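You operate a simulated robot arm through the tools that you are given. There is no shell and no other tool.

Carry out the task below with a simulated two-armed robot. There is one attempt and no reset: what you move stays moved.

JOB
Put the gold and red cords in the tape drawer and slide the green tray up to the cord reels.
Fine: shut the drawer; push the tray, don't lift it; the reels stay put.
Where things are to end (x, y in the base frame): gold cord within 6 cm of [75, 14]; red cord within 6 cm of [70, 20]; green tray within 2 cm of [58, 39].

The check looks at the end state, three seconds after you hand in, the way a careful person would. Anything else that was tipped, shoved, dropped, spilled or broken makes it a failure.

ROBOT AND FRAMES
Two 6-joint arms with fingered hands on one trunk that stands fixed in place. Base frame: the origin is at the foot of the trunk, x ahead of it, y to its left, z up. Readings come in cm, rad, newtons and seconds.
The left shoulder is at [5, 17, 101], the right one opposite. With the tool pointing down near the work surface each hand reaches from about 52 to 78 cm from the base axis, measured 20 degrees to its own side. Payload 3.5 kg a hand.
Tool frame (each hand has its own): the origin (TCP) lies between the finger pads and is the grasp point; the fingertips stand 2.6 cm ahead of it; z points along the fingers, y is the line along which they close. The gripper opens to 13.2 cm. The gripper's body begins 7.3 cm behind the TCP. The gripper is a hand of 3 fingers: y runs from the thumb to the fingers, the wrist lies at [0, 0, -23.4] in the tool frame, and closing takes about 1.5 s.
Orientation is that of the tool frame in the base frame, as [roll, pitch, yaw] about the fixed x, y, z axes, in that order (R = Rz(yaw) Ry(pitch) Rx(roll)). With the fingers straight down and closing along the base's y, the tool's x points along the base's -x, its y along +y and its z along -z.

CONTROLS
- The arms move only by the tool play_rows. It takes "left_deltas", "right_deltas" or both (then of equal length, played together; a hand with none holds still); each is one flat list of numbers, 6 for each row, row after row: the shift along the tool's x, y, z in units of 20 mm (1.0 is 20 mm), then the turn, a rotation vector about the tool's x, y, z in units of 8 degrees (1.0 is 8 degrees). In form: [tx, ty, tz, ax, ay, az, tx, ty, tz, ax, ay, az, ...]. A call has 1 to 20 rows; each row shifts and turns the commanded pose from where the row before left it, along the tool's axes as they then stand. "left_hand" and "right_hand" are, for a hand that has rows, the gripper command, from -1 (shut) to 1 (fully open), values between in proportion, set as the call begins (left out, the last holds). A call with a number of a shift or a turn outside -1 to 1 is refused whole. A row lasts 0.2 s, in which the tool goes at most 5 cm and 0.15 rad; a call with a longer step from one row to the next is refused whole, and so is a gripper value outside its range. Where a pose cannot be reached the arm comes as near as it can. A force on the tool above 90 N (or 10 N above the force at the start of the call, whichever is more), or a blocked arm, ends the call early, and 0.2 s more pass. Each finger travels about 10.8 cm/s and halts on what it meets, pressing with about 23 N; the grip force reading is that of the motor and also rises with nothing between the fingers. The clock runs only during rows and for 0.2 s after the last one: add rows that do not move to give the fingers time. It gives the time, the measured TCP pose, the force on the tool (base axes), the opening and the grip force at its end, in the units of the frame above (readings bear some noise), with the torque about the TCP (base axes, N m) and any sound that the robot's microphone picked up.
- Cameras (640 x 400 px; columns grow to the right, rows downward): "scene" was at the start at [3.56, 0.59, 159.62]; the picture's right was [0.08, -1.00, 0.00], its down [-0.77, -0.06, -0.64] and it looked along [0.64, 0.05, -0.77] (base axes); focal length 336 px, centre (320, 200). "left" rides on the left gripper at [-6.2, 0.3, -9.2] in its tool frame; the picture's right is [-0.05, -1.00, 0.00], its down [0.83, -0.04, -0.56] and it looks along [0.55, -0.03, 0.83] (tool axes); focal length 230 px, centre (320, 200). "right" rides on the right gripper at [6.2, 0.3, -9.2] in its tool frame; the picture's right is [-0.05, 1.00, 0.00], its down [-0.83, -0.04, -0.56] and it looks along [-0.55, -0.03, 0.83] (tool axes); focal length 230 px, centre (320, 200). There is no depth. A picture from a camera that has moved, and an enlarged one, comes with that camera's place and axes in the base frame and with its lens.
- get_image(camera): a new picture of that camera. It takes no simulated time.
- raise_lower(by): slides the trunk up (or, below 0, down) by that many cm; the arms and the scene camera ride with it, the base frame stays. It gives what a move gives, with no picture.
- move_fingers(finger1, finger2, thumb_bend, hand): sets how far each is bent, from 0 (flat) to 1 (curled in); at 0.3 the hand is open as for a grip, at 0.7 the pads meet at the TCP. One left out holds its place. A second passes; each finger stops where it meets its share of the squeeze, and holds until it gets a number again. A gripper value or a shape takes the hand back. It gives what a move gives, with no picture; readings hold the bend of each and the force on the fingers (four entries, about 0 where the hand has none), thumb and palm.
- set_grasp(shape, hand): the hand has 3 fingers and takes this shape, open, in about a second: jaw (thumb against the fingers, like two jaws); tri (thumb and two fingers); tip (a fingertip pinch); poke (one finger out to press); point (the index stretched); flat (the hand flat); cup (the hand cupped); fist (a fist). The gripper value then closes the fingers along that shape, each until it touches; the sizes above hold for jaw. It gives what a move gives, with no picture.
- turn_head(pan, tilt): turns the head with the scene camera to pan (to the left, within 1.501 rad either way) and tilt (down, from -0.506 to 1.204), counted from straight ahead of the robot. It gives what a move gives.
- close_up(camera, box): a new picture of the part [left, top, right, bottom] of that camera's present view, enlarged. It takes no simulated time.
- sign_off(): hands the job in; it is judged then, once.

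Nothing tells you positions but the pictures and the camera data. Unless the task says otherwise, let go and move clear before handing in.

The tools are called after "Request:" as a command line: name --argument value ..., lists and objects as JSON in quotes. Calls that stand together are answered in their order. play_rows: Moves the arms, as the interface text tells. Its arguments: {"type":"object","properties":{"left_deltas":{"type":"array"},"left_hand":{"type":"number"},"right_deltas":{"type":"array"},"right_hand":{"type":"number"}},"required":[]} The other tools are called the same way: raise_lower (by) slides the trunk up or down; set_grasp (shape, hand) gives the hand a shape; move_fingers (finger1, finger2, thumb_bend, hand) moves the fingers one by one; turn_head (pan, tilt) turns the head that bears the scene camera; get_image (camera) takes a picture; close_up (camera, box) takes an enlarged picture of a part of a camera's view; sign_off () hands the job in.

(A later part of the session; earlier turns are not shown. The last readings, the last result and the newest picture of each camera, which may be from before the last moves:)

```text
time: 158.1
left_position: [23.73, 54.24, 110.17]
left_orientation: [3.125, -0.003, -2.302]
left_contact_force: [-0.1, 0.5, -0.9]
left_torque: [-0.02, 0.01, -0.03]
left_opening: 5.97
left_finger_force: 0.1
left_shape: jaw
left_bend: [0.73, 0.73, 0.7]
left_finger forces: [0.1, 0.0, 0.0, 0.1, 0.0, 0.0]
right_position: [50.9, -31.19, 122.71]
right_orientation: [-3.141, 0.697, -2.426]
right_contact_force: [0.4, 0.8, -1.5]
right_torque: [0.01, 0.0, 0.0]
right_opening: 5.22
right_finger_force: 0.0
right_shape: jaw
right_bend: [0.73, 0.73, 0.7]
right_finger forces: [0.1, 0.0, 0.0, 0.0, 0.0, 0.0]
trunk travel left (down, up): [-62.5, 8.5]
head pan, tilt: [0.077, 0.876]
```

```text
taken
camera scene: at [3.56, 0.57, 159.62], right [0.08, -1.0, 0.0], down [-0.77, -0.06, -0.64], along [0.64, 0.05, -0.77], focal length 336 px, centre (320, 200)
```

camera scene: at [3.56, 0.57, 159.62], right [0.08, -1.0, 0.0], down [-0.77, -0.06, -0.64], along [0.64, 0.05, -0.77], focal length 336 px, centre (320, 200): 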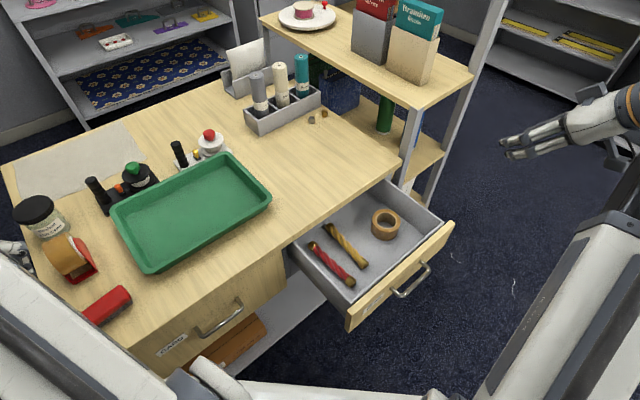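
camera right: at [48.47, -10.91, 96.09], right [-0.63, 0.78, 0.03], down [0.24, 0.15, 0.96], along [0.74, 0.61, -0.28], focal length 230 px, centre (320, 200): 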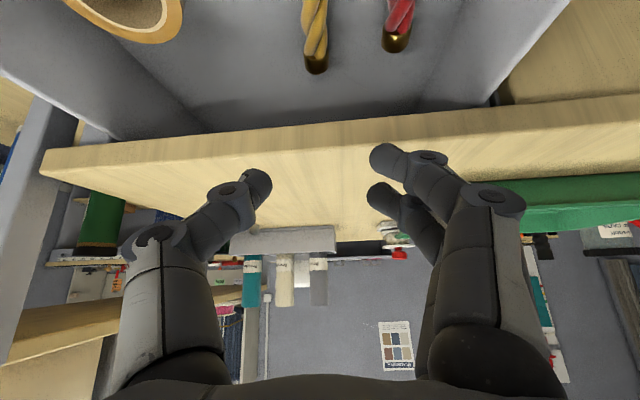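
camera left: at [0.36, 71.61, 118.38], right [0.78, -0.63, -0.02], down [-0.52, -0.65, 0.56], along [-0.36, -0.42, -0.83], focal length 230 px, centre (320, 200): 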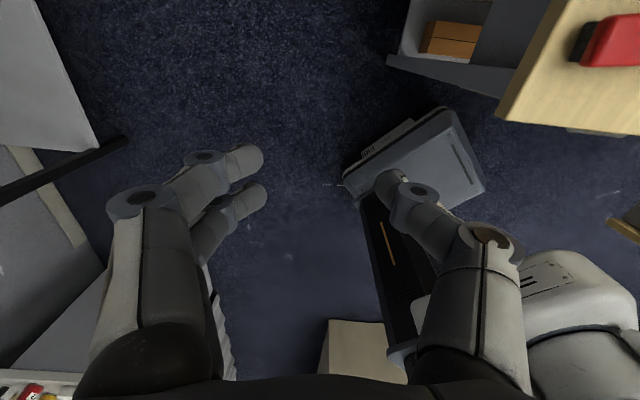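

The way is clear. I'll continue both arms.

Request:
play_rows --left_deltas '[-0.293, -0.96, -0.045, 0, 0, 0, -0.293, -0.96, -0.045, 0, 0, 0, -0.293, -0.96, -0.045, 0, 0, 0, -0.293, -0.96, -0.045, 0, 0, 0, -0.293, -0.96, -0.045, 0, 0, 0, -0.293, -0.96, -0.045, 0, 0, 0, -0.293, -0.96, -0.045, 0, 0, 0, -0.293, -0.96, -0.045, 0, 0, 0, -0.293, -0.96, -0.045, 0, 0, 0, -0.293, -0.96, -0.045, 0, 0, 0, -0.293, -0.96, -0.045, 0, 0, 0, -0.293, -0.96, -0.045, 0, 0, 0, -0.293, -0.96, -0.045, 0, 0, 0, -0.293, -0.96, -0.045, 0, 0, 0, -0.293, -0.96, -0.045, 0, 0, 0]' --right_deltas '[0.83, -0.55, -0.153, 0, 0, 0, 0.83, -0.55, -0.153, 0, 0, 0, 0.83, -0.55, -0.153, 0, 0, 0, 0.83, -0.55, -0.153, 0, 0, 0, 0.83, -0.55, -0.153, 0, 0, 0, 0.83, -0.55, -0.153, 0, 0, 0, 0.83, -0.55, -0.153, 0, 0, 0, 0.83, -0.55, -0.153, 0, 0, 0, 0.83, -0.55, -0.153, 0, 0, 0, 0.83, -0.55, -0.153, 0, 0, 0, 0, 0, 0, 0, 1, 0, 0, 0, 0, 0, 1, 0, 0, 0, 0, 0, 1, 0, 0, 0, 0, 0, 1, 0, 0, 0, 0, 0, 1, 0]'

Request:
get_image --camera "scene"

```text
time: 161.3
left_position: [51.05, 41.5, 111.1]
left_orientation: [3.125, -0.002, -2.302]
left_contact_force: [-0.3, 0.1, -0.6]
left_torque: [0.0, 0.01, -0.02]
left_opening: 5.95
left_finger_force: 0.1
left_shape: jaw
left_bend: [0.73, 0.73, 0.7]
left_finger forces: [0.0, 0.0, 0.0, 0.1, 0.1, 0.0]
right_position: [47.09, -49.17, 114.27]
right_orientation: [3.141, -0.003, -2.426]
right_contact_force: [-0.6, 0.4, 0.4]
right_torque: [0.04, -0.04, -0.02]
right_opening: 5.22
right_finger_force: 0.0
right_shape: jaw
right_bend: [0.73, 0.73, 0.7]
right_finger forces: [0.0, 0.0, 0.0, 0.0, 0.0, 0.0]
trunk travel left (down, up): [-62.5, 8.5]
head pan, tilt: [0.077, 0.876]
```

```text
taken
camera scene: at [3.59, 0.6, 159.62], right [0.08, -1.0, 0.0], down [-0.77, -0.06, -0.64], along [0.64, 0.05, -0.77], focal length 336 px, centre (320, 200)
```

scene: 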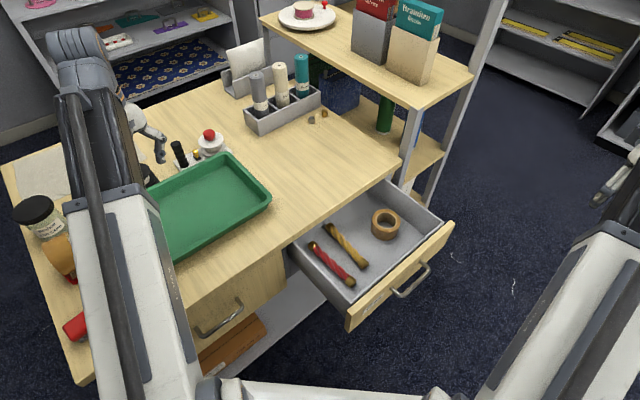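

I'll rotate the left hand for the handle grip while the right arm moves fully aside.

Request:
play_rows --left_deltas '[0, 0, 0, 0, 0, 0.972, 0, 0, 0, 0, 0, 0.972, 0, 0, 0, 0, 0, 0.972, 0, 0, 0, 0, 0, 0.972, 0, 0, 0, 0, 0, 0.972, 0, 0, 0, 0, 0, 0.972, 0, 0, 0, 0, 0, 0.972, 0, 0, 0, 0, 0, 0.972, 0, 0, 0, 0, 0, 0.972, 0, 0, 0, 0, 0, 0.972, 0, 0, 0, 0, 0, 0.972, 0, 0, 0, 0, 0, 0.972]' --right_deltas '[0.558, -0.275, 0.333, 0, 0, 0, 0.558, -0.275, 0.333, 0, 0, 0, 0.558, -0.275, 0.333, 0, 0, 0, 0.558, -0.275, 0.333, 0, 0, 0, 0.558, -0.275, 0.333, 0, 0, 0, 0.558, -0.275, 0.333, 0, 0, 0, 0.558, -0.275, 0.333, 0, 0, 0, 0.558, -0.275, 0.333, 0, 0, 0, 0.558, -0.275, 0.333, 0, 0, 0, 0.558, -0.275, 0.333, 0, 0, 0, 0.558, -0.275, 0.333, 0, 0, 0, 0.558, -0.275, 0.333, 0, 0, 0]' --left_hand -0.394

Request:
get_image --camera "scene"

```text
time: 163.9
left_position: [50.91, 41.51, 111.11]
left_orientation: [-3.14, -0.016, 2.351]
left_contact_force: [0.2, -0.3, -0.8]
left_torque: [0.0, 0.0, -0.02]
left_opening: 4.06
left_finger_force: 0.1
left_shape: jaw
left_bend: [0.73, 0.73, 0.7]
left_finger forces: [0.0, 0.0, 0.0, 0.1, 0.0, 0.0]
right_position: [47.91, -55.69, 106.33]
right_orientation: [3.141, -0.003, -2.436]
right_contact_force: [0.7, -0.3, 0.0]
right_torque: [-0.03, -0.01, 0.0]
right_opening: 5.25
right_finger_force: 0.0
right_shape: jaw
right_bend: [0.73, 0.73, 0.7]
right_finger forces: [0.1, 0.0, 0.1, 0.0, 0.0, 0.1]
right hand out of reach, approached as far as the arm can: row 4, 5, 6, 7, 8, 9, 10, 11, 12
trunk travel left (down, up): [-62.5, 8.5]
head pan, tilt: [0.077, 0.876]
```

```text
taken
camera scene: at [3.56, 0.58, 159.62], right [0.08, -1.0, 0.0], down [-0.77, -0.06, -0.64], along [0.64, 0.05, -0.77], focal length 336 px, centre (320, 200)
```

scene: 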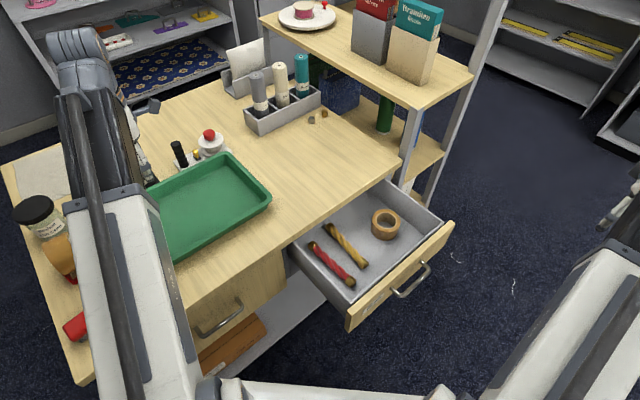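

Right is near its yaw limit there, so I'll turn it back and move it farther out while the left hand crosses over toward the drawer, high up.

Request:
play_rows --left_deltas '[-0.965, -0.68, 0, 0, 0, 0, -0.965, -0.68, 0, 0, 0, 0, -0.965, -0.68, 0, 0, 0, 0, -0.965, -0.68, 0, 0, 0, 0, -0.965, -0.68, 0, 0, 0, 0, -0.965, -0.68, 0, 0, 0, 0, -0.965, -0.68, 0, 0, 0, 0, -0.965, -0.68, 0, 0, 0, 0, -0.965, -0.68, 0, 0, 0, 0, -0.965, -0.68, 0, 0, 0, 0, -0.965, -0.68, 0, 0, 0, 0, -0.965, -0.68, 0, 0, 0, 0, -0.965, -0.68, 0, 0, 0, 0, -0.965, -0.68, 0, 0, 0, 0, -0.965, -0.68, 0, 0, 0, 0, -0.965, -0.68, 0, 0, 0, 0, -0.965, -0.68, 0, 0, 0, 0, -0.965, -0.68, 0, 0, 0, 0, -0.965, -0.68, 0, 0, 0, 0, -0.965, -0.68, 0, 0, 0, 0]' --right_deltas '[0, 0, 0, 0, 0, 1, 0, 0, 0, 0, 0, 1, 0, 0, 0, 0, 0, 1, 0, 0, 0, 0, 0, 1, 0, 0, 0, 0, 0, 1, 0.85, -0.88, 0, 0, 0, 0, 0.85, -0.88, 0, 0, 0, 0, 0.85, -0.88, 0, 0, 0, 0, 0.85, -0.88, 0, 0, 0, 0, 0.85, -0.88, 0, 0, 0, 0, 0.85, -0.88, 0, 0, 0, 0, 0.85, -0.88, 0, 0, 0, 0, 0, 0, 0, 0, 0, 0, 0, 0, 0, 0, 0, 0, 0, 0, 0, 0, 0, 0, 0, 0, 0, 0, 0, 0, 0, 0, 0, 0, 0, 0, 0, 0, 0, 0, 0, 0, 0, 0, 0, 0, 0, 0, 0, 0, 0, 0, 0, 0]'

Request:
get_image --camera "scene"

```text
time: 168.1
left_position: [58.79, -5.19, 110.48]
left_orientation: [-3.14, -0.015, 2.351]
left_contact_force: [-0.3, -0.1, -0.4]
left_torque: [-0.02, 0.0, -0.03]
left_opening: 4.03
left_finger_force: 0.0
left_shape: jaw
left_bend: [0.73, 0.73, 0.7]
left_finger forces: [0.1, 0.0, 0.0, 0.1, 0.1, 0.0]
right_position: [36.34, -68.13, 106.15]
right_orientation: [-3.141, 0.0, -3.125]
right_contact_force: [0.2, 0.1, -0.2]
right_torque: [-0.01, -0.04, 0.0]
right_opening: 5.24
right_finger_force: 0.0
right_shape: jaw
right_bend: [0.73, 0.73, 0.7]
right_finger forces: [0.1, 0.0, 0.0, 0.1, 0.1, 0.0]
trunk travel left (down, up): [-62.5, 8.5]
head pan, tilt: [0.077, 0.876]
```

```text
taken
camera scene: at [3.56, 0.56, 159.62], right [0.08, -1.0, 0.0], down [-0.77, -0.06, -0.64], along [0.64, 0.05, -0.77], focal length 336 px, centre (320, 200)
```

scene: 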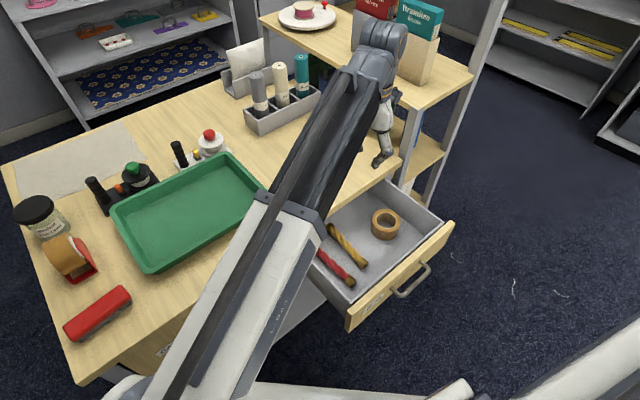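

The left hand is above the drawer area. I'll tilt it 45° and move it forward and down to a point in front of the handle.

Request:
play_rows --left_deltas '[0, 0, 0, -0.94, 0, 0, 0, 0, 0, -0.94, 0, 0, 0, 0, 0, -0.94, 0, 0, 0, 0, 0, -0.94, 0, 0, 0, 0, 0, -0.94, 0, 0, 0, 0, 0, -0.94, 0, 0, -0.047, -1, -0.405, 0, 0, 0, -0.047, -1, -0.405, 0, 0, 0, -0.047, -1, -0.405, 0, 0, 0, -0.047, -1, -0.405, 0, 0, 0, -0.047, -1, -0.405, 0, 0, 0, -0.047, -1, -0.405, 0, 0, 0, -0.047, -1, -0.405, 0, 0, 0, -0.047, -1, -0.405, 0, 0, 0, -0.047, -1, -0.405, 0, 0, 0, -0.047, -1, -0.405, 0, 0, 0, -0.047, -1, -0.405, 0, 0, 0, -0.047, -1, -0.405, 0, 0, 0, -0.047, -1, -0.405, 0, 0, 0, -0.047, -1, -0.405, 0, 0, 0]'

Request:
get_image --camera "scene"

Request:
get_image --camera "left"

```text
time: 172.3
left_position: [39.72, -25.35, 98.94]
left_orientation: [2.356, -0.015, 2.351]
left_contact_force: [0.0, 0.2, 0.3]
left_torque: [0.0, 0.01, -0.02]
left_opening: 4.05
left_finger_force: 0.0
left_shape: jaw
left_bend: [0.73, 0.73, 0.7]
left_finger forces: [0.0, 0.0, 0.0, 0.0, 0.0, 0.0]
right_position: [36.27, -68.2, 106.11]
right_orientation: [3.141, 0.0, -3.123]
right_contact_force: [0.6, -0.1, -0.1]
right_torque: [-0.04, 0.01, 0.01]
right_opening: 5.23
right_finger_force: 0.1
right_shape: jaw
right_bend: [0.73, 0.73, 0.7]
right_finger forces: [0.0, 0.0, 0.1, 0.0, 0.1, 0.0]
trunk travel left (down, up): [-62.5, 8.5]
head pan, tilt: [0.077, 0.876]
```

```text
taken
camera scene: at [3.55, 0.57, 159.62], right [0.08, -1.0, 0.0], down [-0.77, -0.06, -0.64], along [0.64, 0.05, -0.77], focal length 336 px, centre (320, 200)
```

scene: 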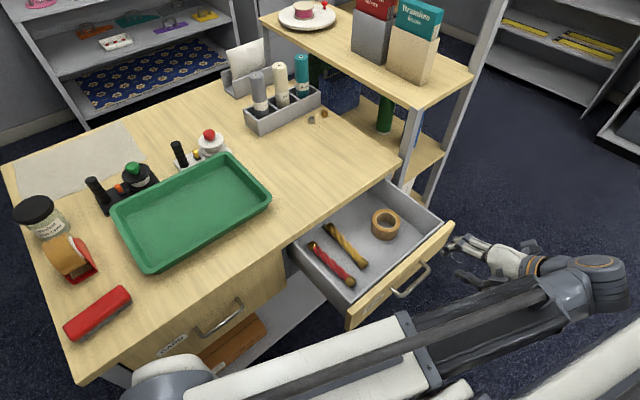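

```text
taken
camera left: at [39.81, -34.28, 105.38], right [-0.47, -0.53, -0.71], down [-0.88, 0.29, 0.38], along [0.01, 0.8, -0.6], focal length 230 px, centre (320, 200)
```

left: 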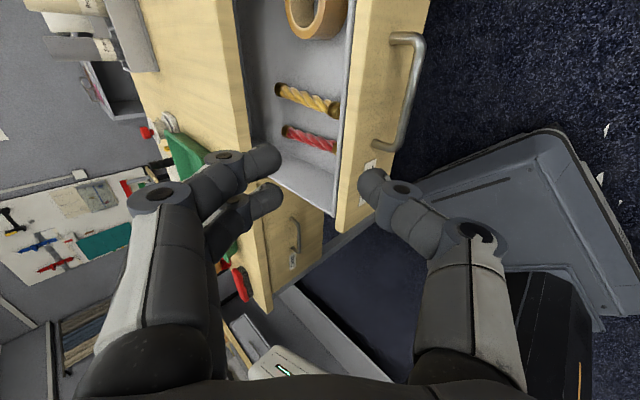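

The bar is at about v≈16.8. I'll lower to the pre-approach point directly in front of it.

Request:
play_rows --left_deltas '[-0.05, -0.925, 0.535, 0, 0, 0, -0.05, -0.925, 0.535, 0, 0, 0, -0.05, -0.925, 0.535, 0, 0, 0, -0.05, -0.925, 0.535, 0, 0, 0, -0.05, -0.925, 0.535, 0, 0, 0, -0.05, -0.925, 0.535, 0, 0, 0]'

Request:
get_image --camera "left"

Request:
get_image --camera "scene"

```text
time: 173.7
left_position: [38.98, -27.15, 86.61]
left_orientation: [2.36, -0.006, 2.377]
left_contact_force: [0.0, -0.1, -0.4]
left_torque: [-0.05, -0.02, 0.01]
left_opening: 4.01
left_finger_force: 0.1
left_shape: jaw
left_bend: [0.73, 0.73, 0.7]
left_finger forces: [0.0, 0.0, 0.0, 0.1, 0.0, 0.0]
right_position: [36.33, -68.21, 106.13]
right_orientation: [3.141, 0.0, -3.125]
right_contact_force: [0.0, 0.7, 0.3]
right_torque: [0.02, -0.01, -0.03]
right_opening: 5.25
right_finger_force: 0.1
right_shape: jaw
right_bend: [0.73, 0.73, 0.7]
right_finger forces: [0.0, 0.1, 0.0, 0.1, 0.0, 0.1]
trunk travel left (down, up): [-62.5, 8.5]
head pan, tilt: [0.077, 0.876]
```

```text
taken
camera left: at [39.24, -36.03, 93.27], right [-0.46, -0.54, -0.7], down [-0.89, 0.27, 0.37], along [-0.01, 0.79, -0.61], focal length 230 px, centre (320, 200)
```

left: 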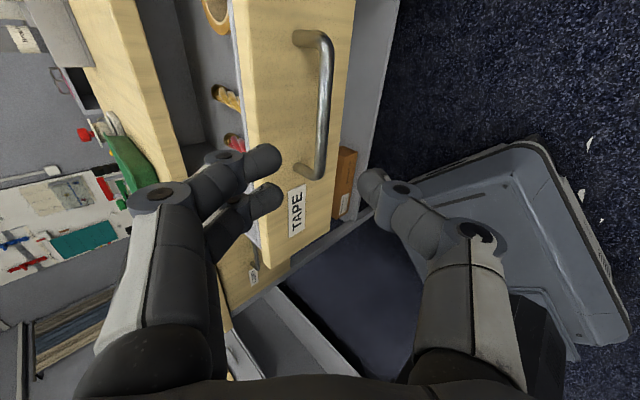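

```text
taken
camera scene: at [3.55, 0.57, 159.62], right [0.08, -1.0, 0.0], down [-0.77, -0.06, -0.64], along [0.64, 0.05, -0.77], focal length 336 px, centre (320, 200)
```

scene: 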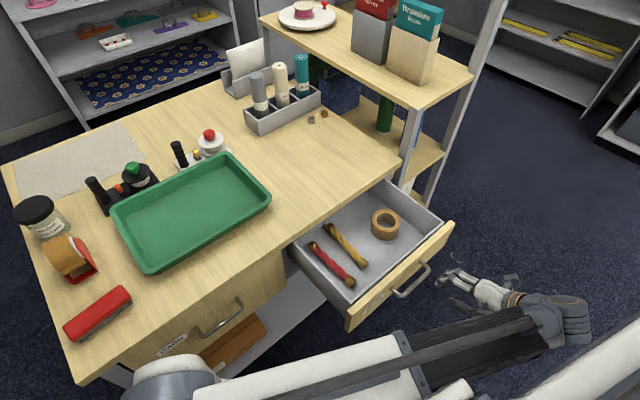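

The left wrist stopped about 1.5 cm short, probably crowding the right arm's tube. I'll swing the right arm further back to give it room.

Request:
play_rows --right_deltas '[1, -0.1, 0, 0, 0, 0, 1, -0.1, 0, 0, 0, 0, 1, -0.1, 0, 0, 0, 0, 1, -0.1, 0, 0, 0, 0, 1, -0.1, 0, 0, 0, 0, 1, -0.1, 0, 0, 0, 0, 1, -0.1, 0, 0, 0, 0, 1, -0.1, 0, 0, 0, 0]'

Request:
get_image --camera "left"

Request:
get_image --camera "scene"

```text
time: 175.5
left_position: [39.72, -26.37, 86.32]
left_orientation: [2.357, -0.014, 2.393]
left_contact_force: [-0.1, 0.4, -0.1]
left_torque: [-0.01, 0.0, 0.01]
left_opening: 4.0
left_finger_force: 0.0
left_shape: jaw
left_bend: [0.73, 0.73, 0.7]
left_finger forces: [0.0, 0.0, 0.0, 0.0, 0.0, 0.0]
right_position: [20.54, -70.09, 106.17]
right_orientation: [-3.141, -0.001, -3.118]
right_contact_force: [0.2, 0.5, 0.8]
right_torque: [-0.01, 0.02, -0.02]
right_opening: 5.21
right_finger_force: 0.1
right_shape: jaw
right_bend: [0.73, 0.73, 0.7]
right_finger forces: [0.1, 0.0, 0.0, 0.0, 0.0, 0.0]
trunk travel left (down, up): [-62.5, 8.5]
head pan, tilt: [0.077, 0.876]
```

```text
taken
camera left: at [40.03, -35.3, 92.8], right [-0.45, -0.55, -0.71], down [-0.89, 0.25, 0.37], along [-0.03, 0.8, -0.6], focal length 230 px, centre (320, 200)
```

left: 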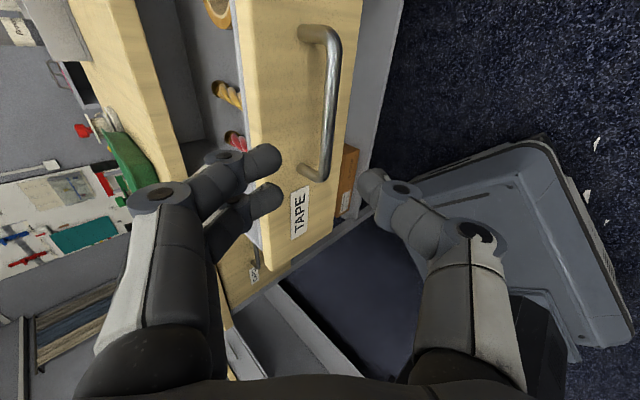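

```text
taken
camera scene: at [3.54, 0.58, 159.62], right [0.08, -1.0, 0.0], down [-0.77, -0.06, -0.64], along [0.64, 0.05, -0.77], focal length 336 px, centre (320, 200)
```

scene: 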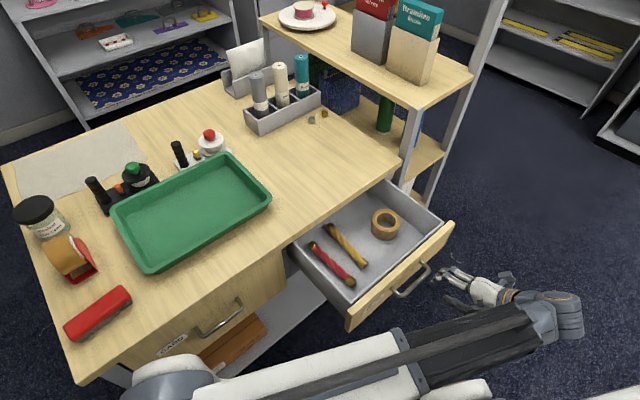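

No contact after all: the left shoulder is at its swing limit, about 68° across the body. I'll ease the hand 1.5 cm toward the drawer, which brings it back within range.

Request:
play_rows --left_deltas '[0, 0.35, 0.35, 0, 0, 0, 0, 0.35, 0.35, 0, 0, 0, 0, 0, 0, 0, 0, 0]'

Request:
get_image --camera "left"

```text
time: 176.3
left_position: [39.69, -26.13, 86.37]
left_orientation: [2.355, -0.014, 2.365]
left_contact_force: [-0.7, -0.6, 0.6]
left_torque: [0.0, 0.01, -0.02]
left_opening: 4.02
left_finger_force: 0.1
left_shape: jaw
left_bend: [0.73, 0.73, 0.7]
left_finger forces: [0.0, 0.0, 0.0, 0.0, 0.1, 0.0]
right_position: [20.16, -69.97, 106.08]
right_orientation: [-3.141, 0.0, -3.126]
right_contact_force: [-0.3, 0.9, 0.2]
right_torque: [0.02, 0.01, -0.01]
right_opening: 5.23
right_finger_force: 0.1
right_shape: jaw
right_bend: [0.73, 0.73, 0.7]
right_finger forces: [0.1, 0.1, 0.0, 0.1, 0.1, 0.0]
trunk travel left (down, up): [-62.5, 8.5]
head pan, tilt: [0.077, 0.876]
```

```text
taken
camera left: at [39.93, -35.03, 92.88], right [-0.47, -0.53, -0.71], down [-0.89, 0.28, 0.37], along [0.0, 0.8, -0.6], focal length 230 px, centre (320, 200)
```

left: 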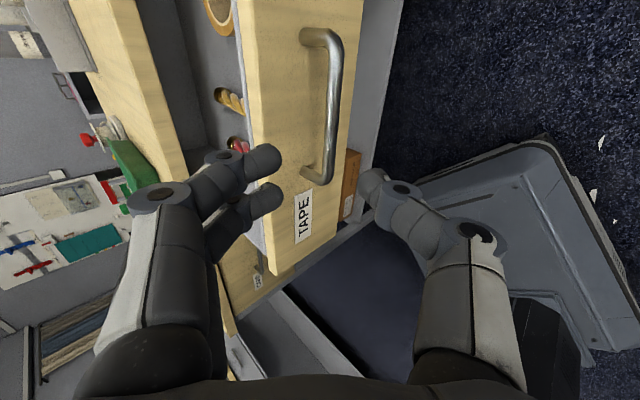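

The right arm shifted slightly too, so the two arms' inner ends are brushing each other. Moving the left hand forward along its approach relieves that, so I'll advance 4 cm along the tool axis and re-check.

Request:
play_rows --left_deltas '[0, 0, 0.5, 0, 0, 0, 0, 0, 0.5, 0, 0, 0, 0, 0, 0.5, 0, 0, 0, 0, 0, 0.5, 0, 0, 0]'

Request:
get_image --camera "left"

Request:
get_image --camera "scene"

```text
time: 177.3
left_position: [40.9, -24.47, 83.51]
left_orientation: [2.356, -0.016, 2.35]
left_contact_force: [-0.8, 0.1, 1.0]
left_torque: [-0.02, 0.01, -0.02]
left_opening: 3.99
left_finger_force: 0.1
left_shape: jaw
left_bend: [0.73, 0.73, 0.7]
left_finger forces: [0.0, 0.1, 0.1, 0.0, 0.0, 0.0]
right_position: [20.16, -70.07, 106.06]
right_orientation: [-3.141, 0.001, -3.124]
right_contact_force: [0.0, 0.2, -0.1]
right_torque: [0.0, 0.02, -0.01]
right_opening: 5.23
right_finger_force: 0.0
right_shape: jaw
right_bend: [0.73, 0.73, 0.7]
right_finger forces: [0.0, 0.0, 0.1, 0.0, 0.0, 0.0]
trunk travel left (down, up): [-62.5, 8.5]
head pan, tilt: [0.077, 0.876]
```

```text
taken
camera left: at [41.06, -33.46, 89.95], right [-0.47, -0.52, -0.71], down [-0.88, 0.29, 0.38], along [0.01, 0.8, -0.6], focal length 230 px, centre (320, 200)
```

left: 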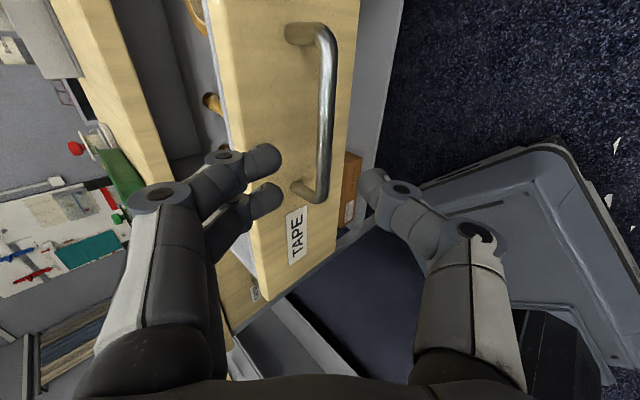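

```text
taken
camera scene: at [3.55, 0.58, 159.62], right [0.08, -1.0, 0.0], down [-0.77, -0.06, -0.64], along [0.64, 0.05, -0.77], focal length 336 px, centre (320, 200)
```

scene: 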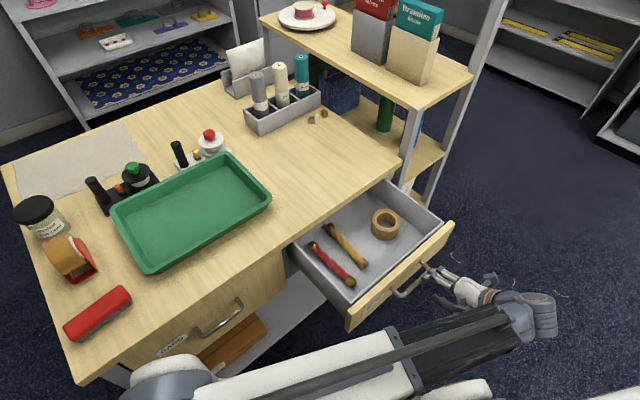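

Free of the brush now and properly aligned. I'll shift slightly down so the finger pair will pass behind the bar, advancing 3 cm.

Request:
play_rows --left_deltas '[0, -0.24, 0.5, 0, 0, 0, 0, -0.24, 0.5, 0, 0, 0, 0, -0.24, 0.5, 0, 0, 0]'

Request:
get_image --camera "left"

```text
time: 178.1
left_position: [41.79, -23.74, 80.29]
left_orientation: [2.357, -0.016, 2.351]
left_contact_force: [0.7, -0.8, 0.8]
left_torque: [-0.01, -0.03, -0.05]
left_opening: 4.02
left_finger_force: 0.1
left_shape: jaw
left_bend: [0.73, 0.73, 0.7]
left_finger forces: [0.0, 0.0, 0.1, 0.0, 0.0, 0.0]
right_position: [20.2, -70.01, 106.12]
right_orientation: [3.141, 0.0, -3.124]
right_contact_force: [-0.3, 0.2, 0.2]
right_torque: [0.01, -0.02, 0.0]
right_opening: 5.23
right_finger_force: 0.1
right_shape: jaw
right_bend: [0.73, 0.73, 0.7]
right_finger forces: [0.1, 0.1, 0.0, 0.0, 0.0, 0.1]
trunk travel left (down, up): [-62.5, 8.5]
head pan, tilt: [0.077, 0.876]
```

```text
taken
camera left: at [41.93, -32.61, 86.79], right [-0.47, -0.53, -0.71], down [-0.88, 0.29, 0.38], along [0.01, 0.8, -0.6], focal length 230 px, centre (320, 200)
```

left: 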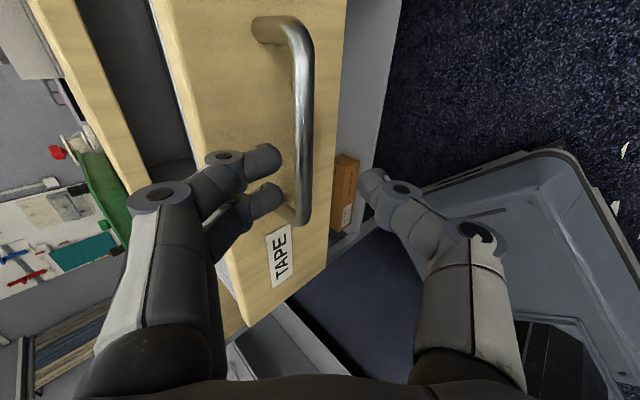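

The bar is just outside the fingertips' line. I'll shift up 0.3 cm and advance the last stretch.

Request:
play_rows --left_deltas '[0, 0.17, 0, 0, 0, 0, 0, 0, 0.5, 0, 0, 0, 0, 0, 0.5, 0, 0, 0, 0, 0, 0.45, 0, 0, 0]'

Request:
get_image --camera "left"

Request:
close_up --camera "scene" --box '[340, 220, 560, 360]'

```text
time: 179.1
left_position: [43.43, -22.17, 78.6]
left_orientation: [2.358, -0.015, 2.352]
left_contact_force: [-0.1, -0.9, -0.4]
left_torque: [0.0, 0.02, 0.04]
left_opening: 3.99
left_finger_force: 0.1
left_shape: jaw
left_bend: [0.73, 0.73, 0.7]
left_finger forces: [0.1, 0.0, 0.0, 0.0, 0.0, 0.0]
right_position: [20.21, -70.05, 106.04]
right_orientation: [3.141, 0.001, -3.124]
right_contact_force: [-0.1, -0.5, -0.1]
right_torque: [-0.01, 0.01, -0.02]
right_opening: 5.21
right_finger_force: 0.0
right_shape: jaw
right_bend: [0.73, 0.73, 0.7]
right_finger forces: [0.0, 0.0, 0.0, 0.0, 0.0, 0.0]
trunk travel left (down, up): [-62.5, 8.5]
head pan, tilt: [0.077, 0.876]
```

```text
taken
camera left: at [43.43, -31.03, 85.14], right [-0.47, -0.53, -0.71], down [-0.88, 0.29, 0.37], along [0.01, 0.8, -0.6], focal length 230 px, centre (320, 200)
```

left: 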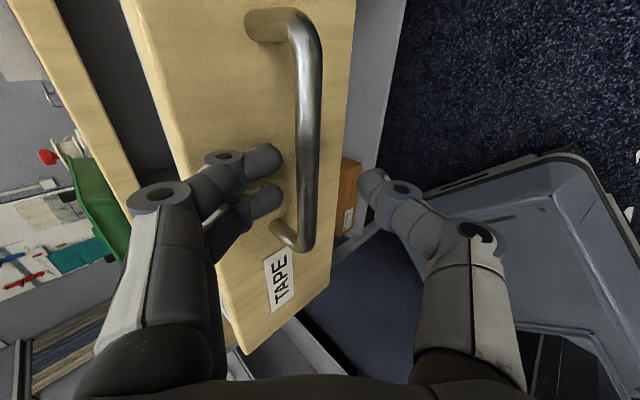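

```text
2.86 times, centred on (450, 290) of scene
camera zoom: at [3.55, 0.58, 159.62], right [0.08, -1.0, 0.0], down [-0.77, -0.06, -0.64], along [0.64, 0.05, -0.77], focal length 960 px, centre (-51, -57)
```

zoom: 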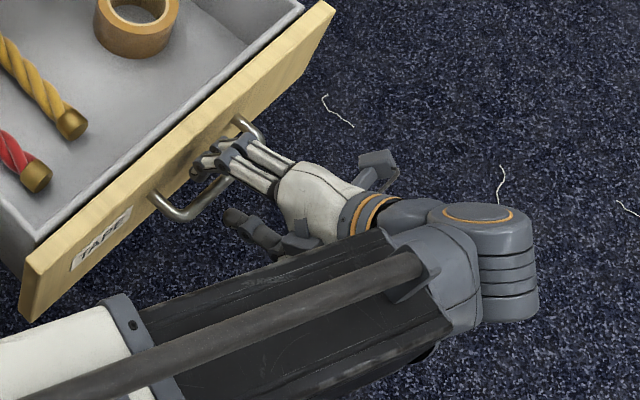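

The finger pair is behind the bar, as before. I'll close the grip.

Request:
play_rows --left_deltas '[0, 0, 0.15, 0, 0, 0, 0, 0, 0, 0, 0, 0, 0, 0, 0, 0, 0, 0, 0, 0, 0, 0, 0, 0, 0, 0, 0, 0, 0, 0, 0, 0, 0, 0, 0, 0, 0, 0, 0, 0, 0, 0]' --left_hand -1

Request:
get_image --camera "left"

```text
time: 180.7
left_position: [43.62, -21.9, 78.32]
left_orientation: [2.356, -0.015, 2.352]
left_contact_force: [-1.6, 1.2, -7.2]
left_torque: [-0.06, 0.08, 0.03]
left_opening: 0.46
left_finger_force: 22.8
left_shape: jaw
left_bend: [0.73, 0.73, 0.67]
left_finger forces: [8.9, 9.0, 0.0, 0.0, 22.0, 0.1]
right_position: [20.32, -69.98, 106.12]
right_orientation: [-3.141, 0.0, -3.125]
right_contact_force: [-0.3, 0.7, 0.3]
right_torque: [-0.03, 0.03, 0.03]
right_opening: 5.25
right_finger_force: 0.0
right_shape: jaw
right_bend: [0.73, 0.73, 0.7]
right_finger forces: [0.1, 0.1, 0.1, 0.0, 0.0, 0.0]
trunk travel left (down, up): [-62.5, 8.5]
head pan, tilt: [0.077, 0.876]
```

```text
taken
camera left: at [43.6, -30.86, 84.85], right [-0.47, -0.53, -0.71], down [-0.88, 0.29, 0.38], along [0.01, 0.8, -0.6], focal length 230 px, centre (320, 200)
```

left: 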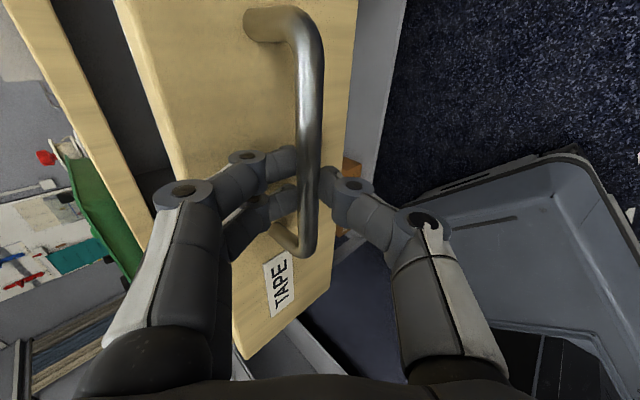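

Gripped. I'll push the drawer in slowly and steadily so the cords don't shift.

Request:
play_rows --left_deltas '[0, 0.1, 0.1, 0, 0, 0, 0, 0.2, 0.2, 0, 0, 0, 0, 0.3, 0.3, 0, 0, 0, 0, 0.3535, 0.3535, 0, 0, 0, 0, 0.3535, 0.3535, 0, 0, 0, 0, 0.3535, 0.3535, 0, 0, 0, 0, 0.3535, 0.3535, 0, 0, 0, 0, 0.3535, 0.3535, 0, 0, 0, 0, 0.3535, 0.3535, 0, 0, 0, 0, 0.3535, 0.3535, 0, 0, 0, 0, 0.3535, 0.3535, 0, 0, 0, 0, 0.3535, 0.3535, 0, 0, 0, 0, 0.3535, 0.3535, 0, 0, 0, 0, 0.3, 0.3, 0, 0, 0, 0, 0.2, 0.2, 0, 0, 0, 0, 0.1, 0.1, 0, 0, 0]'

Request:
get_image --camera "scene"

Request:
get_image --camera "left"

```text
time: 184.1
left_position: [53.11, -12.51, 78.3]
left_orientation: [2.356, -0.016, 2.351]
left_contact_force: [-5.1, 3.7, -8.5]
left_torque: [-0.09, 0.1, 0.1]
left_opening: 0.42
left_finger_force: 23.4
left_shape: jaw
left_bend: [0.73, 0.73, 0.67]
left_finger forces: [8.7, 8.9, 0.0, 0.0, 22.8, 0.0]
right_position: [20.22, -70.04, 106.11]
right_orientation: [-3.14, 0.001, -3.123]
right_contact_force: [0.9, 0.1, 0.0]
right_torque: [0.04, 0.02, 0.0]
right_opening: 5.23
right_finger_force: 0.0
right_shape: jaw
right_bend: [0.73, 0.73, 0.7]
right_finger forces: [0.0, 0.0, 0.0, 0.0, 0.0, 0.0]
trunk travel left (down, up): [-62.5, 8.5]
head pan, tilt: [0.077, 0.876]
```

```text
taken
camera scene: at [3.57, 0.6, 159.61], right [0.08, -1.0, 0.0], down [-0.77, -0.06, -0.64], along [0.64, 0.05, -0.77], focal length 336 px, centre (320, 200)
```

scene: 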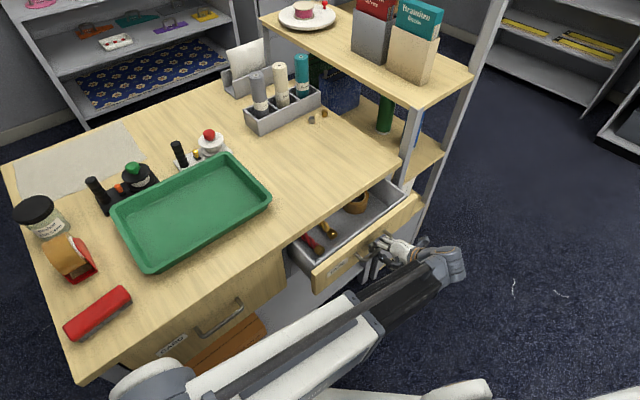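

```text
taken
camera left: at [53.2, -21.32, 84.86], right [-0.47, -0.53, -0.71], down [-0.88, 0.29, 0.38], along [0.01, 0.8, -0.6], focal length 230 px, centre (320, 200)
```

left: 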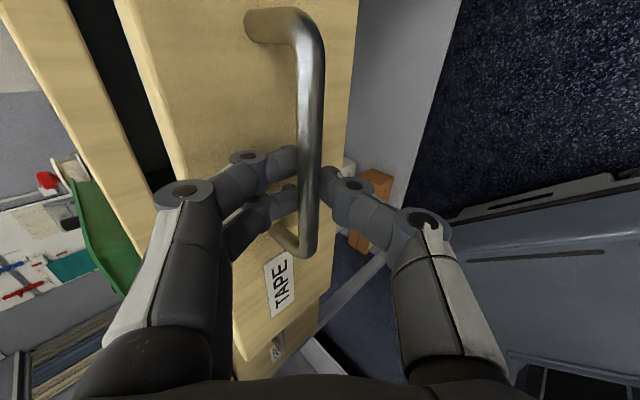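

The drawer is closing smoothly and the cords ride along. About 12.7 cm remain; I'll push most of that slowly.

Request:
play_rows --left_deltas '[0, 0.1, 0.1, 0, 0, 0, 0, 0.2, 0.2, 0, 0, 0, 0, 0.3, 0.3, 0, 0, 0, 0, 0.3535, 0.3535, 0, 0, 0, 0, 0.3535, 0.3535, 0, 0, 0, 0, 0.3535, 0.3535, 0, 0, 0, 0, 0.3535, 0.3535, 0, 0, 0, 0, 0.3535, 0.3535, 0, 0, 0, 0, 0.3535, 0.3535, 0, 0, 0, 0, 0.3535, 0.3535, 0, 0, 0, 0, 0.3535, 0.3535, 0, 0, 0, 0, 0.3, 0.3, 0, 0, 0, 0, 0.2, 0.2, 0, 0, 0, 0, 0.1, 0.1, 0, 0, 0]'

Request:
get_image --camera "scene"

Request:
get_image --camera "left"

```text
time: 187.1
left_position: [61.14, -4.34, 78.31]
left_orientation: [2.358, -0.015, 2.351]
left_contact_force: [-5.4, 3.9, -3.3]
left_torque: [0.0, 0.1, 0.09]
left_opening: 0.44
left_finger_force: 22.6
left_shape: jaw
left_bend: [0.73, 0.73, 0.67]
left_finger forces: [8.6, 8.8, 0.0, 0.0, 19.3, 0.0]
right_position: [20.24, -69.92, 106.2]
right_orientation: [-3.142, 0.001, -3.125]
right_contact_force: [0.0, -0.1, 0.1]
right_torque: [-0.01, -0.01, -0.01]
right_opening: 5.25
right_finger_force: 0.0
right_shape: jaw
right_bend: [0.73, 0.73, 0.7]
right_finger forces: [0.1, 0.1, 0.0, 0.0, 0.0, 0.0]
trunk travel left (down, up): [-62.5, 8.5]
head pan, tilt: [0.077, 0.876]
```

```text
taken
camera scene: at [3.53, 0.62, 159.62], right [0.08, -1.0, 0.0], down [-0.77, -0.06, -0.64], along [0.64, 0.05, -0.77], focal length 336 px, centre (320, 200)
```

scene: 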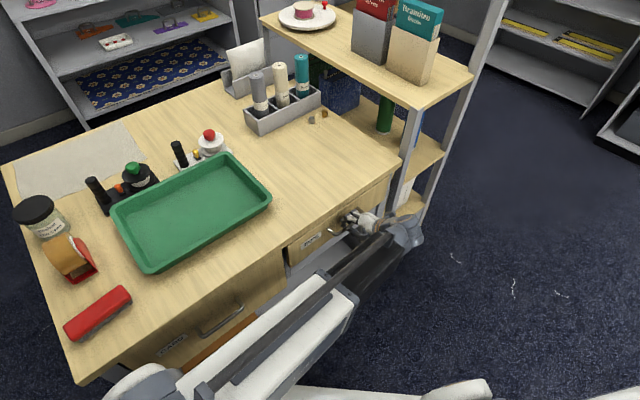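

```text
taken
camera left: at [61.22, -13.3, 84.8], right [-0.47, -0.53, -0.71], down [-0.88, 0.29, 0.38], along [0.01, 0.8, -0.6], focal length 230 px, centre (320, 200)
```

left: 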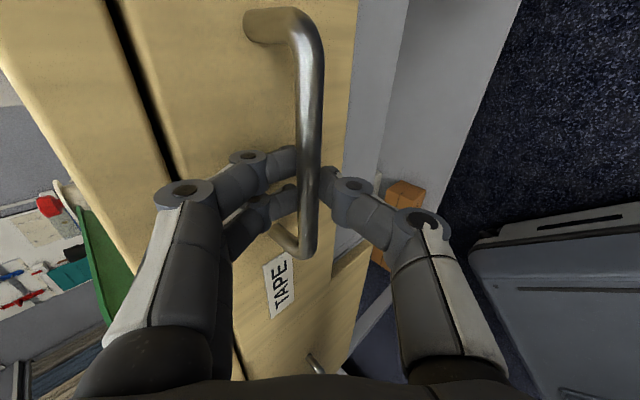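

About 1.2 cm left. I'll finish in small steps until it seats.

Request:
play_rows --left_deltas '[0, 0.1, 0.1, 0, 0, 0, 0, 0.1, 0.1, 0, 0, 0, 0, 0.1, 0.1, 0, 0, 0, 0, 0.1, 0.1, 0, 0, 0, 0, 0, 0, 0, 0, 0]'

Request:
get_image --camera "left"

Request:
close_up --camera "scene" --box '[260, 150, 440, 280]'

```text
time: 188.3
left_position: [62.01, -3.61, 78.33]
left_orientation: [2.357, -0.014, 2.351]
left_contact_force: [-2.1, 8.4, -3.2]
left_torque: [0.03, 0.04, 0.11]
left_opening: 0.43
left_finger_force: 22.6
left_shape: jaw
left_bend: [0.73, 0.73, 0.67]
left_finger forces: [10.0, 10.3, 0.1, 0.1, 19.5, 0.0]
right_position: [20.21, -69.92, 106.15]
right_orientation: [3.141, 0.001, -3.126]
right_contact_force: [0.9, -0.1, 0.5]
right_torque: [0.0, 0.02, 0.0]
right_opening: 5.23
right_finger_force: 0.1
right_shape: jaw
right_bend: [0.73, 0.73, 0.7]
right_finger forces: [0.0, 0.1, 0.0, 0.0, 0.0, 0.0]
trunk travel left (down, up): [-62.5, 8.5]
head pan, tilt: [0.077, 0.876]
```

```text
taken
camera left: at [62.06, -12.48, 84.79], right [-0.47, -0.53, -0.71], down [-0.88, 0.29, 0.38], along [0.01, 0.8, -0.6], focal length 230 px, centre (320, 200)
```

left: 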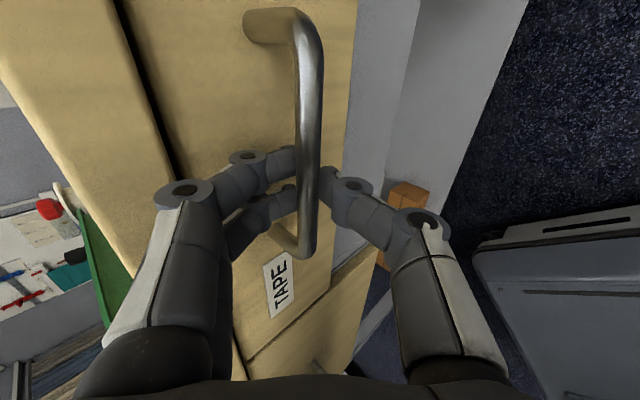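

```text
3.08 times, centred on (350, 215) of scene
camera zoom: at [3.56, 0.66, 159.62], right [0.08, -1.0, 0.0], down [-0.77, -0.06, -0.64], along [0.64, 0.05, -0.77], focal length 1034 px, centre (228, 154)
```

zoom: 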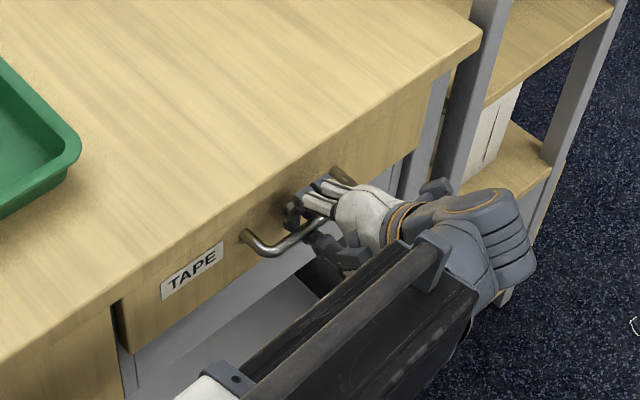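

Nearly seated. I'll press a little more to confirm it's fully shut.

Request:
play_rows --left_deltas '[0, 0.1, 0.1, 0, 0, 0, 0, 0.1, 0.1, 0, 0, 0, 0, 0, 0, 0, 0, 0]'

Request:
get_image --camera "left"

```text
time: 189.1
left_position: [62.39, -3.26, 78.19]
left_orientation: [2.357, -0.016, 2.351]
left_contact_force: [-10.0, 3.4, -9.3]
left_torque: [-0.06, 0.12, 0.12]
left_opening: 0.3
left_finger_force: 22.5
left_shape: jaw
left_bend: [0.73, 0.73, 0.67]
left_finger forces: [6.3, 6.4, 0.1, 0.0, 21.0, 0.0]
right_position: [20.22, -70.06, 106.06]
right_orientation: [-3.141, -0.001, -3.125]
right_contact_force: [-0.7, -0.6, -0.1]
right_torque: [-0.01, -0.01, -0.03]
right_opening: 5.23
right_finger_force: 0.0
right_shape: jaw
right_bend: [0.73, 0.73, 0.7]
right_finger forces: [0.0, 0.0, 0.0, 0.1, 0.0, 0.0]
trunk travel left (down, up): [-62.5, 8.5]
head pan, tilt: [0.077, 0.876]
```

```text
taken
camera left: at [62.44, -12.22, 84.73], right [-0.47, -0.53, -0.71], down [-0.88, 0.29, 0.38], along [0.01, 0.8, -0.6], focal length 230 px, centre (320, 200)
```

left: 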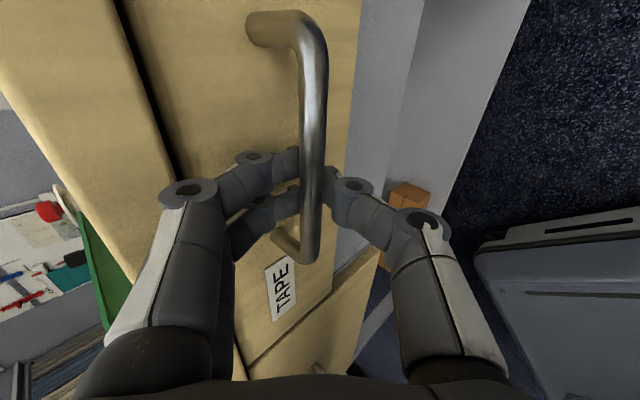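

The handle no longer advances and the reaction force rises, so the drawer is seated. I'll open the grip and back away along the tool axis.

Request:
play_rows --left_deltas '[0, 0, 0, 0, 0, 0, 0, 0, 0, 0, 0, 0, 0, 0, 0, 0, 0, 0, 0, 0, 0, 0, 0, 0]' --left_hand -0.394

Request:
get_image --camera "left"

```text
time: 190.1
left_position: [62.37, -3.3, 78.31]
left_orientation: [2.356, -0.017, 2.35]
left_contact_force: [0.9, 0.0, 0.5]
left_torque: [-0.02, 0.02, 0.0]
left_opening: 3.96
left_finger_force: 0.0
left_shape: jaw
left_bend: [0.74, 0.74, 0.7]
left_finger forces: [0.1, 0.1, 0.1, 0.0, 0.1, 0.1]
right_position: [20.33, -70.05, 106.1]
right_orientation: [-3.141, 0.0, -3.124]
right_contact_force: [0.7, 0.5, 0.3]
right_torque: [-0.01, -0.01, 0.0]
right_opening: 5.22
right_finger_force: 0.1
right_shape: jaw
right_bend: [0.73, 0.73, 0.7]
right_finger forces: [0.1, 0.0, 0.0, 0.1, 0.0, 0.0]
trunk travel left (down, up): [-62.5, 8.5]
head pan, tilt: [0.077, 0.876]
```

```text
taken
camera left: at [62.5, -12.21, 84.82], right [-0.47, -0.53, -0.71], down [-0.88, 0.29, 0.37], along [0.01, 0.8, -0.6], focal length 230 px, centre (320, 200)
```

left: 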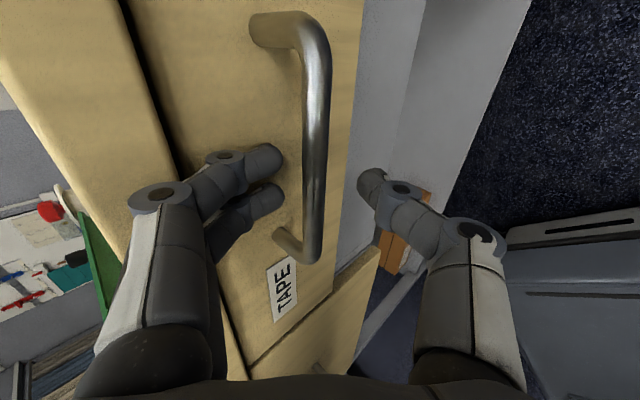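

The grip is open and clear of the bar. I'll retract.

Request:
play_rows --left_deltas '[0, 0, -0.5, 0, 0, 0, 0, 0, -0.7, 0, 0, 0, 0, 0, -1, 0, 0, 0, 0, 0, -1, 0, 0, 0, 0, 0, -1, 0, 0, 0, 0, 0, -1, 0, 0, 0, 0, 0, -0.8, 0, 0, 0]'

Request:
get_image --camera "left"

Request:
close_up --camera "scene" --box '[260, 150, 440, 280]'

```text
time: 191.7
left_position: [56.67, -9.26, 86.71]
left_orientation: [2.356, -0.016, 2.35]
left_contact_force: [0.2, 0.4, 0.6]
left_torque: [0.01, 0.03, 0.05]
left_opening: 3.97
left_finger_force: 0.0
left_shape: jaw
left_bend: [0.74, 0.74, 0.7]
left_finger forces: [0.0, 0.0, 0.0, 0.0, 0.1, 0.1]
right_position: [20.19, -70.01, 106.05]
right_orientation: [3.141, 0.001, -3.123]
right_contact_force: [0.5, -0.2, 0.2]
right_torque: [-0.02, 0.0, 0.02]
right_opening: 5.24
right_finger_force: 0.1
right_shape: jaw
right_bend: [0.73, 0.73, 0.7]
right_finger forces: [0.0, 0.0, 0.1, 0.0, 0.1, 0.1]
trunk travel left (down, up): [-62.5, 8.5]
head pan, tilt: [0.077, 0.876]
```

```text
taken
camera left: at [56.64, -18.13, 93.3], right [-0.47, -0.53, -0.71], down [-0.88, 0.29, 0.38], along [0.01, 0.8, -0.6], focal length 230 px, centre (320, 200)
```

left: 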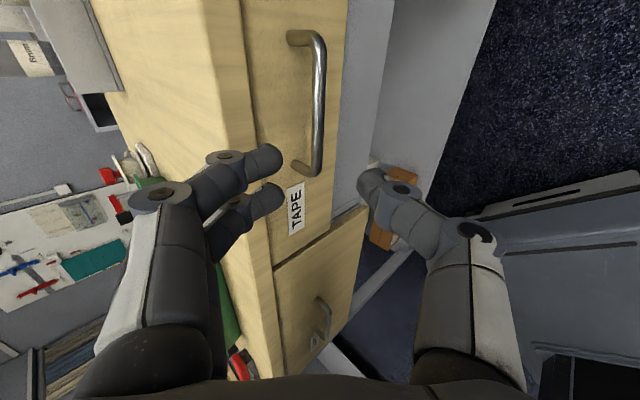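

```text
3.08 times, centred on (350, 215) of scene
camera zoom: at [3.54, 0.58, 159.62], right [0.08, -1.0, 0.0], down [-0.77, -0.06, -0.64], along [0.64, 0.05, -0.77], focal length 1034 px, centre (228, 154)
```

zoom: 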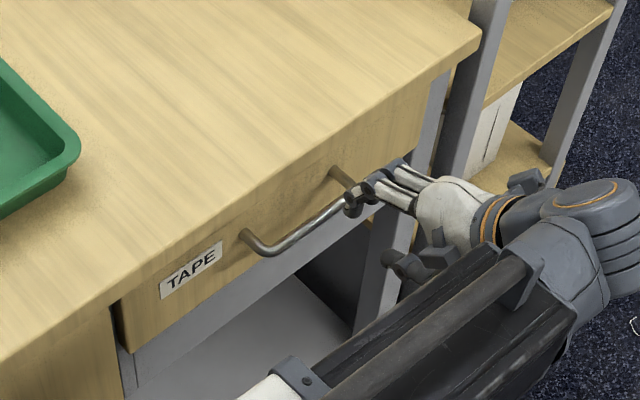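

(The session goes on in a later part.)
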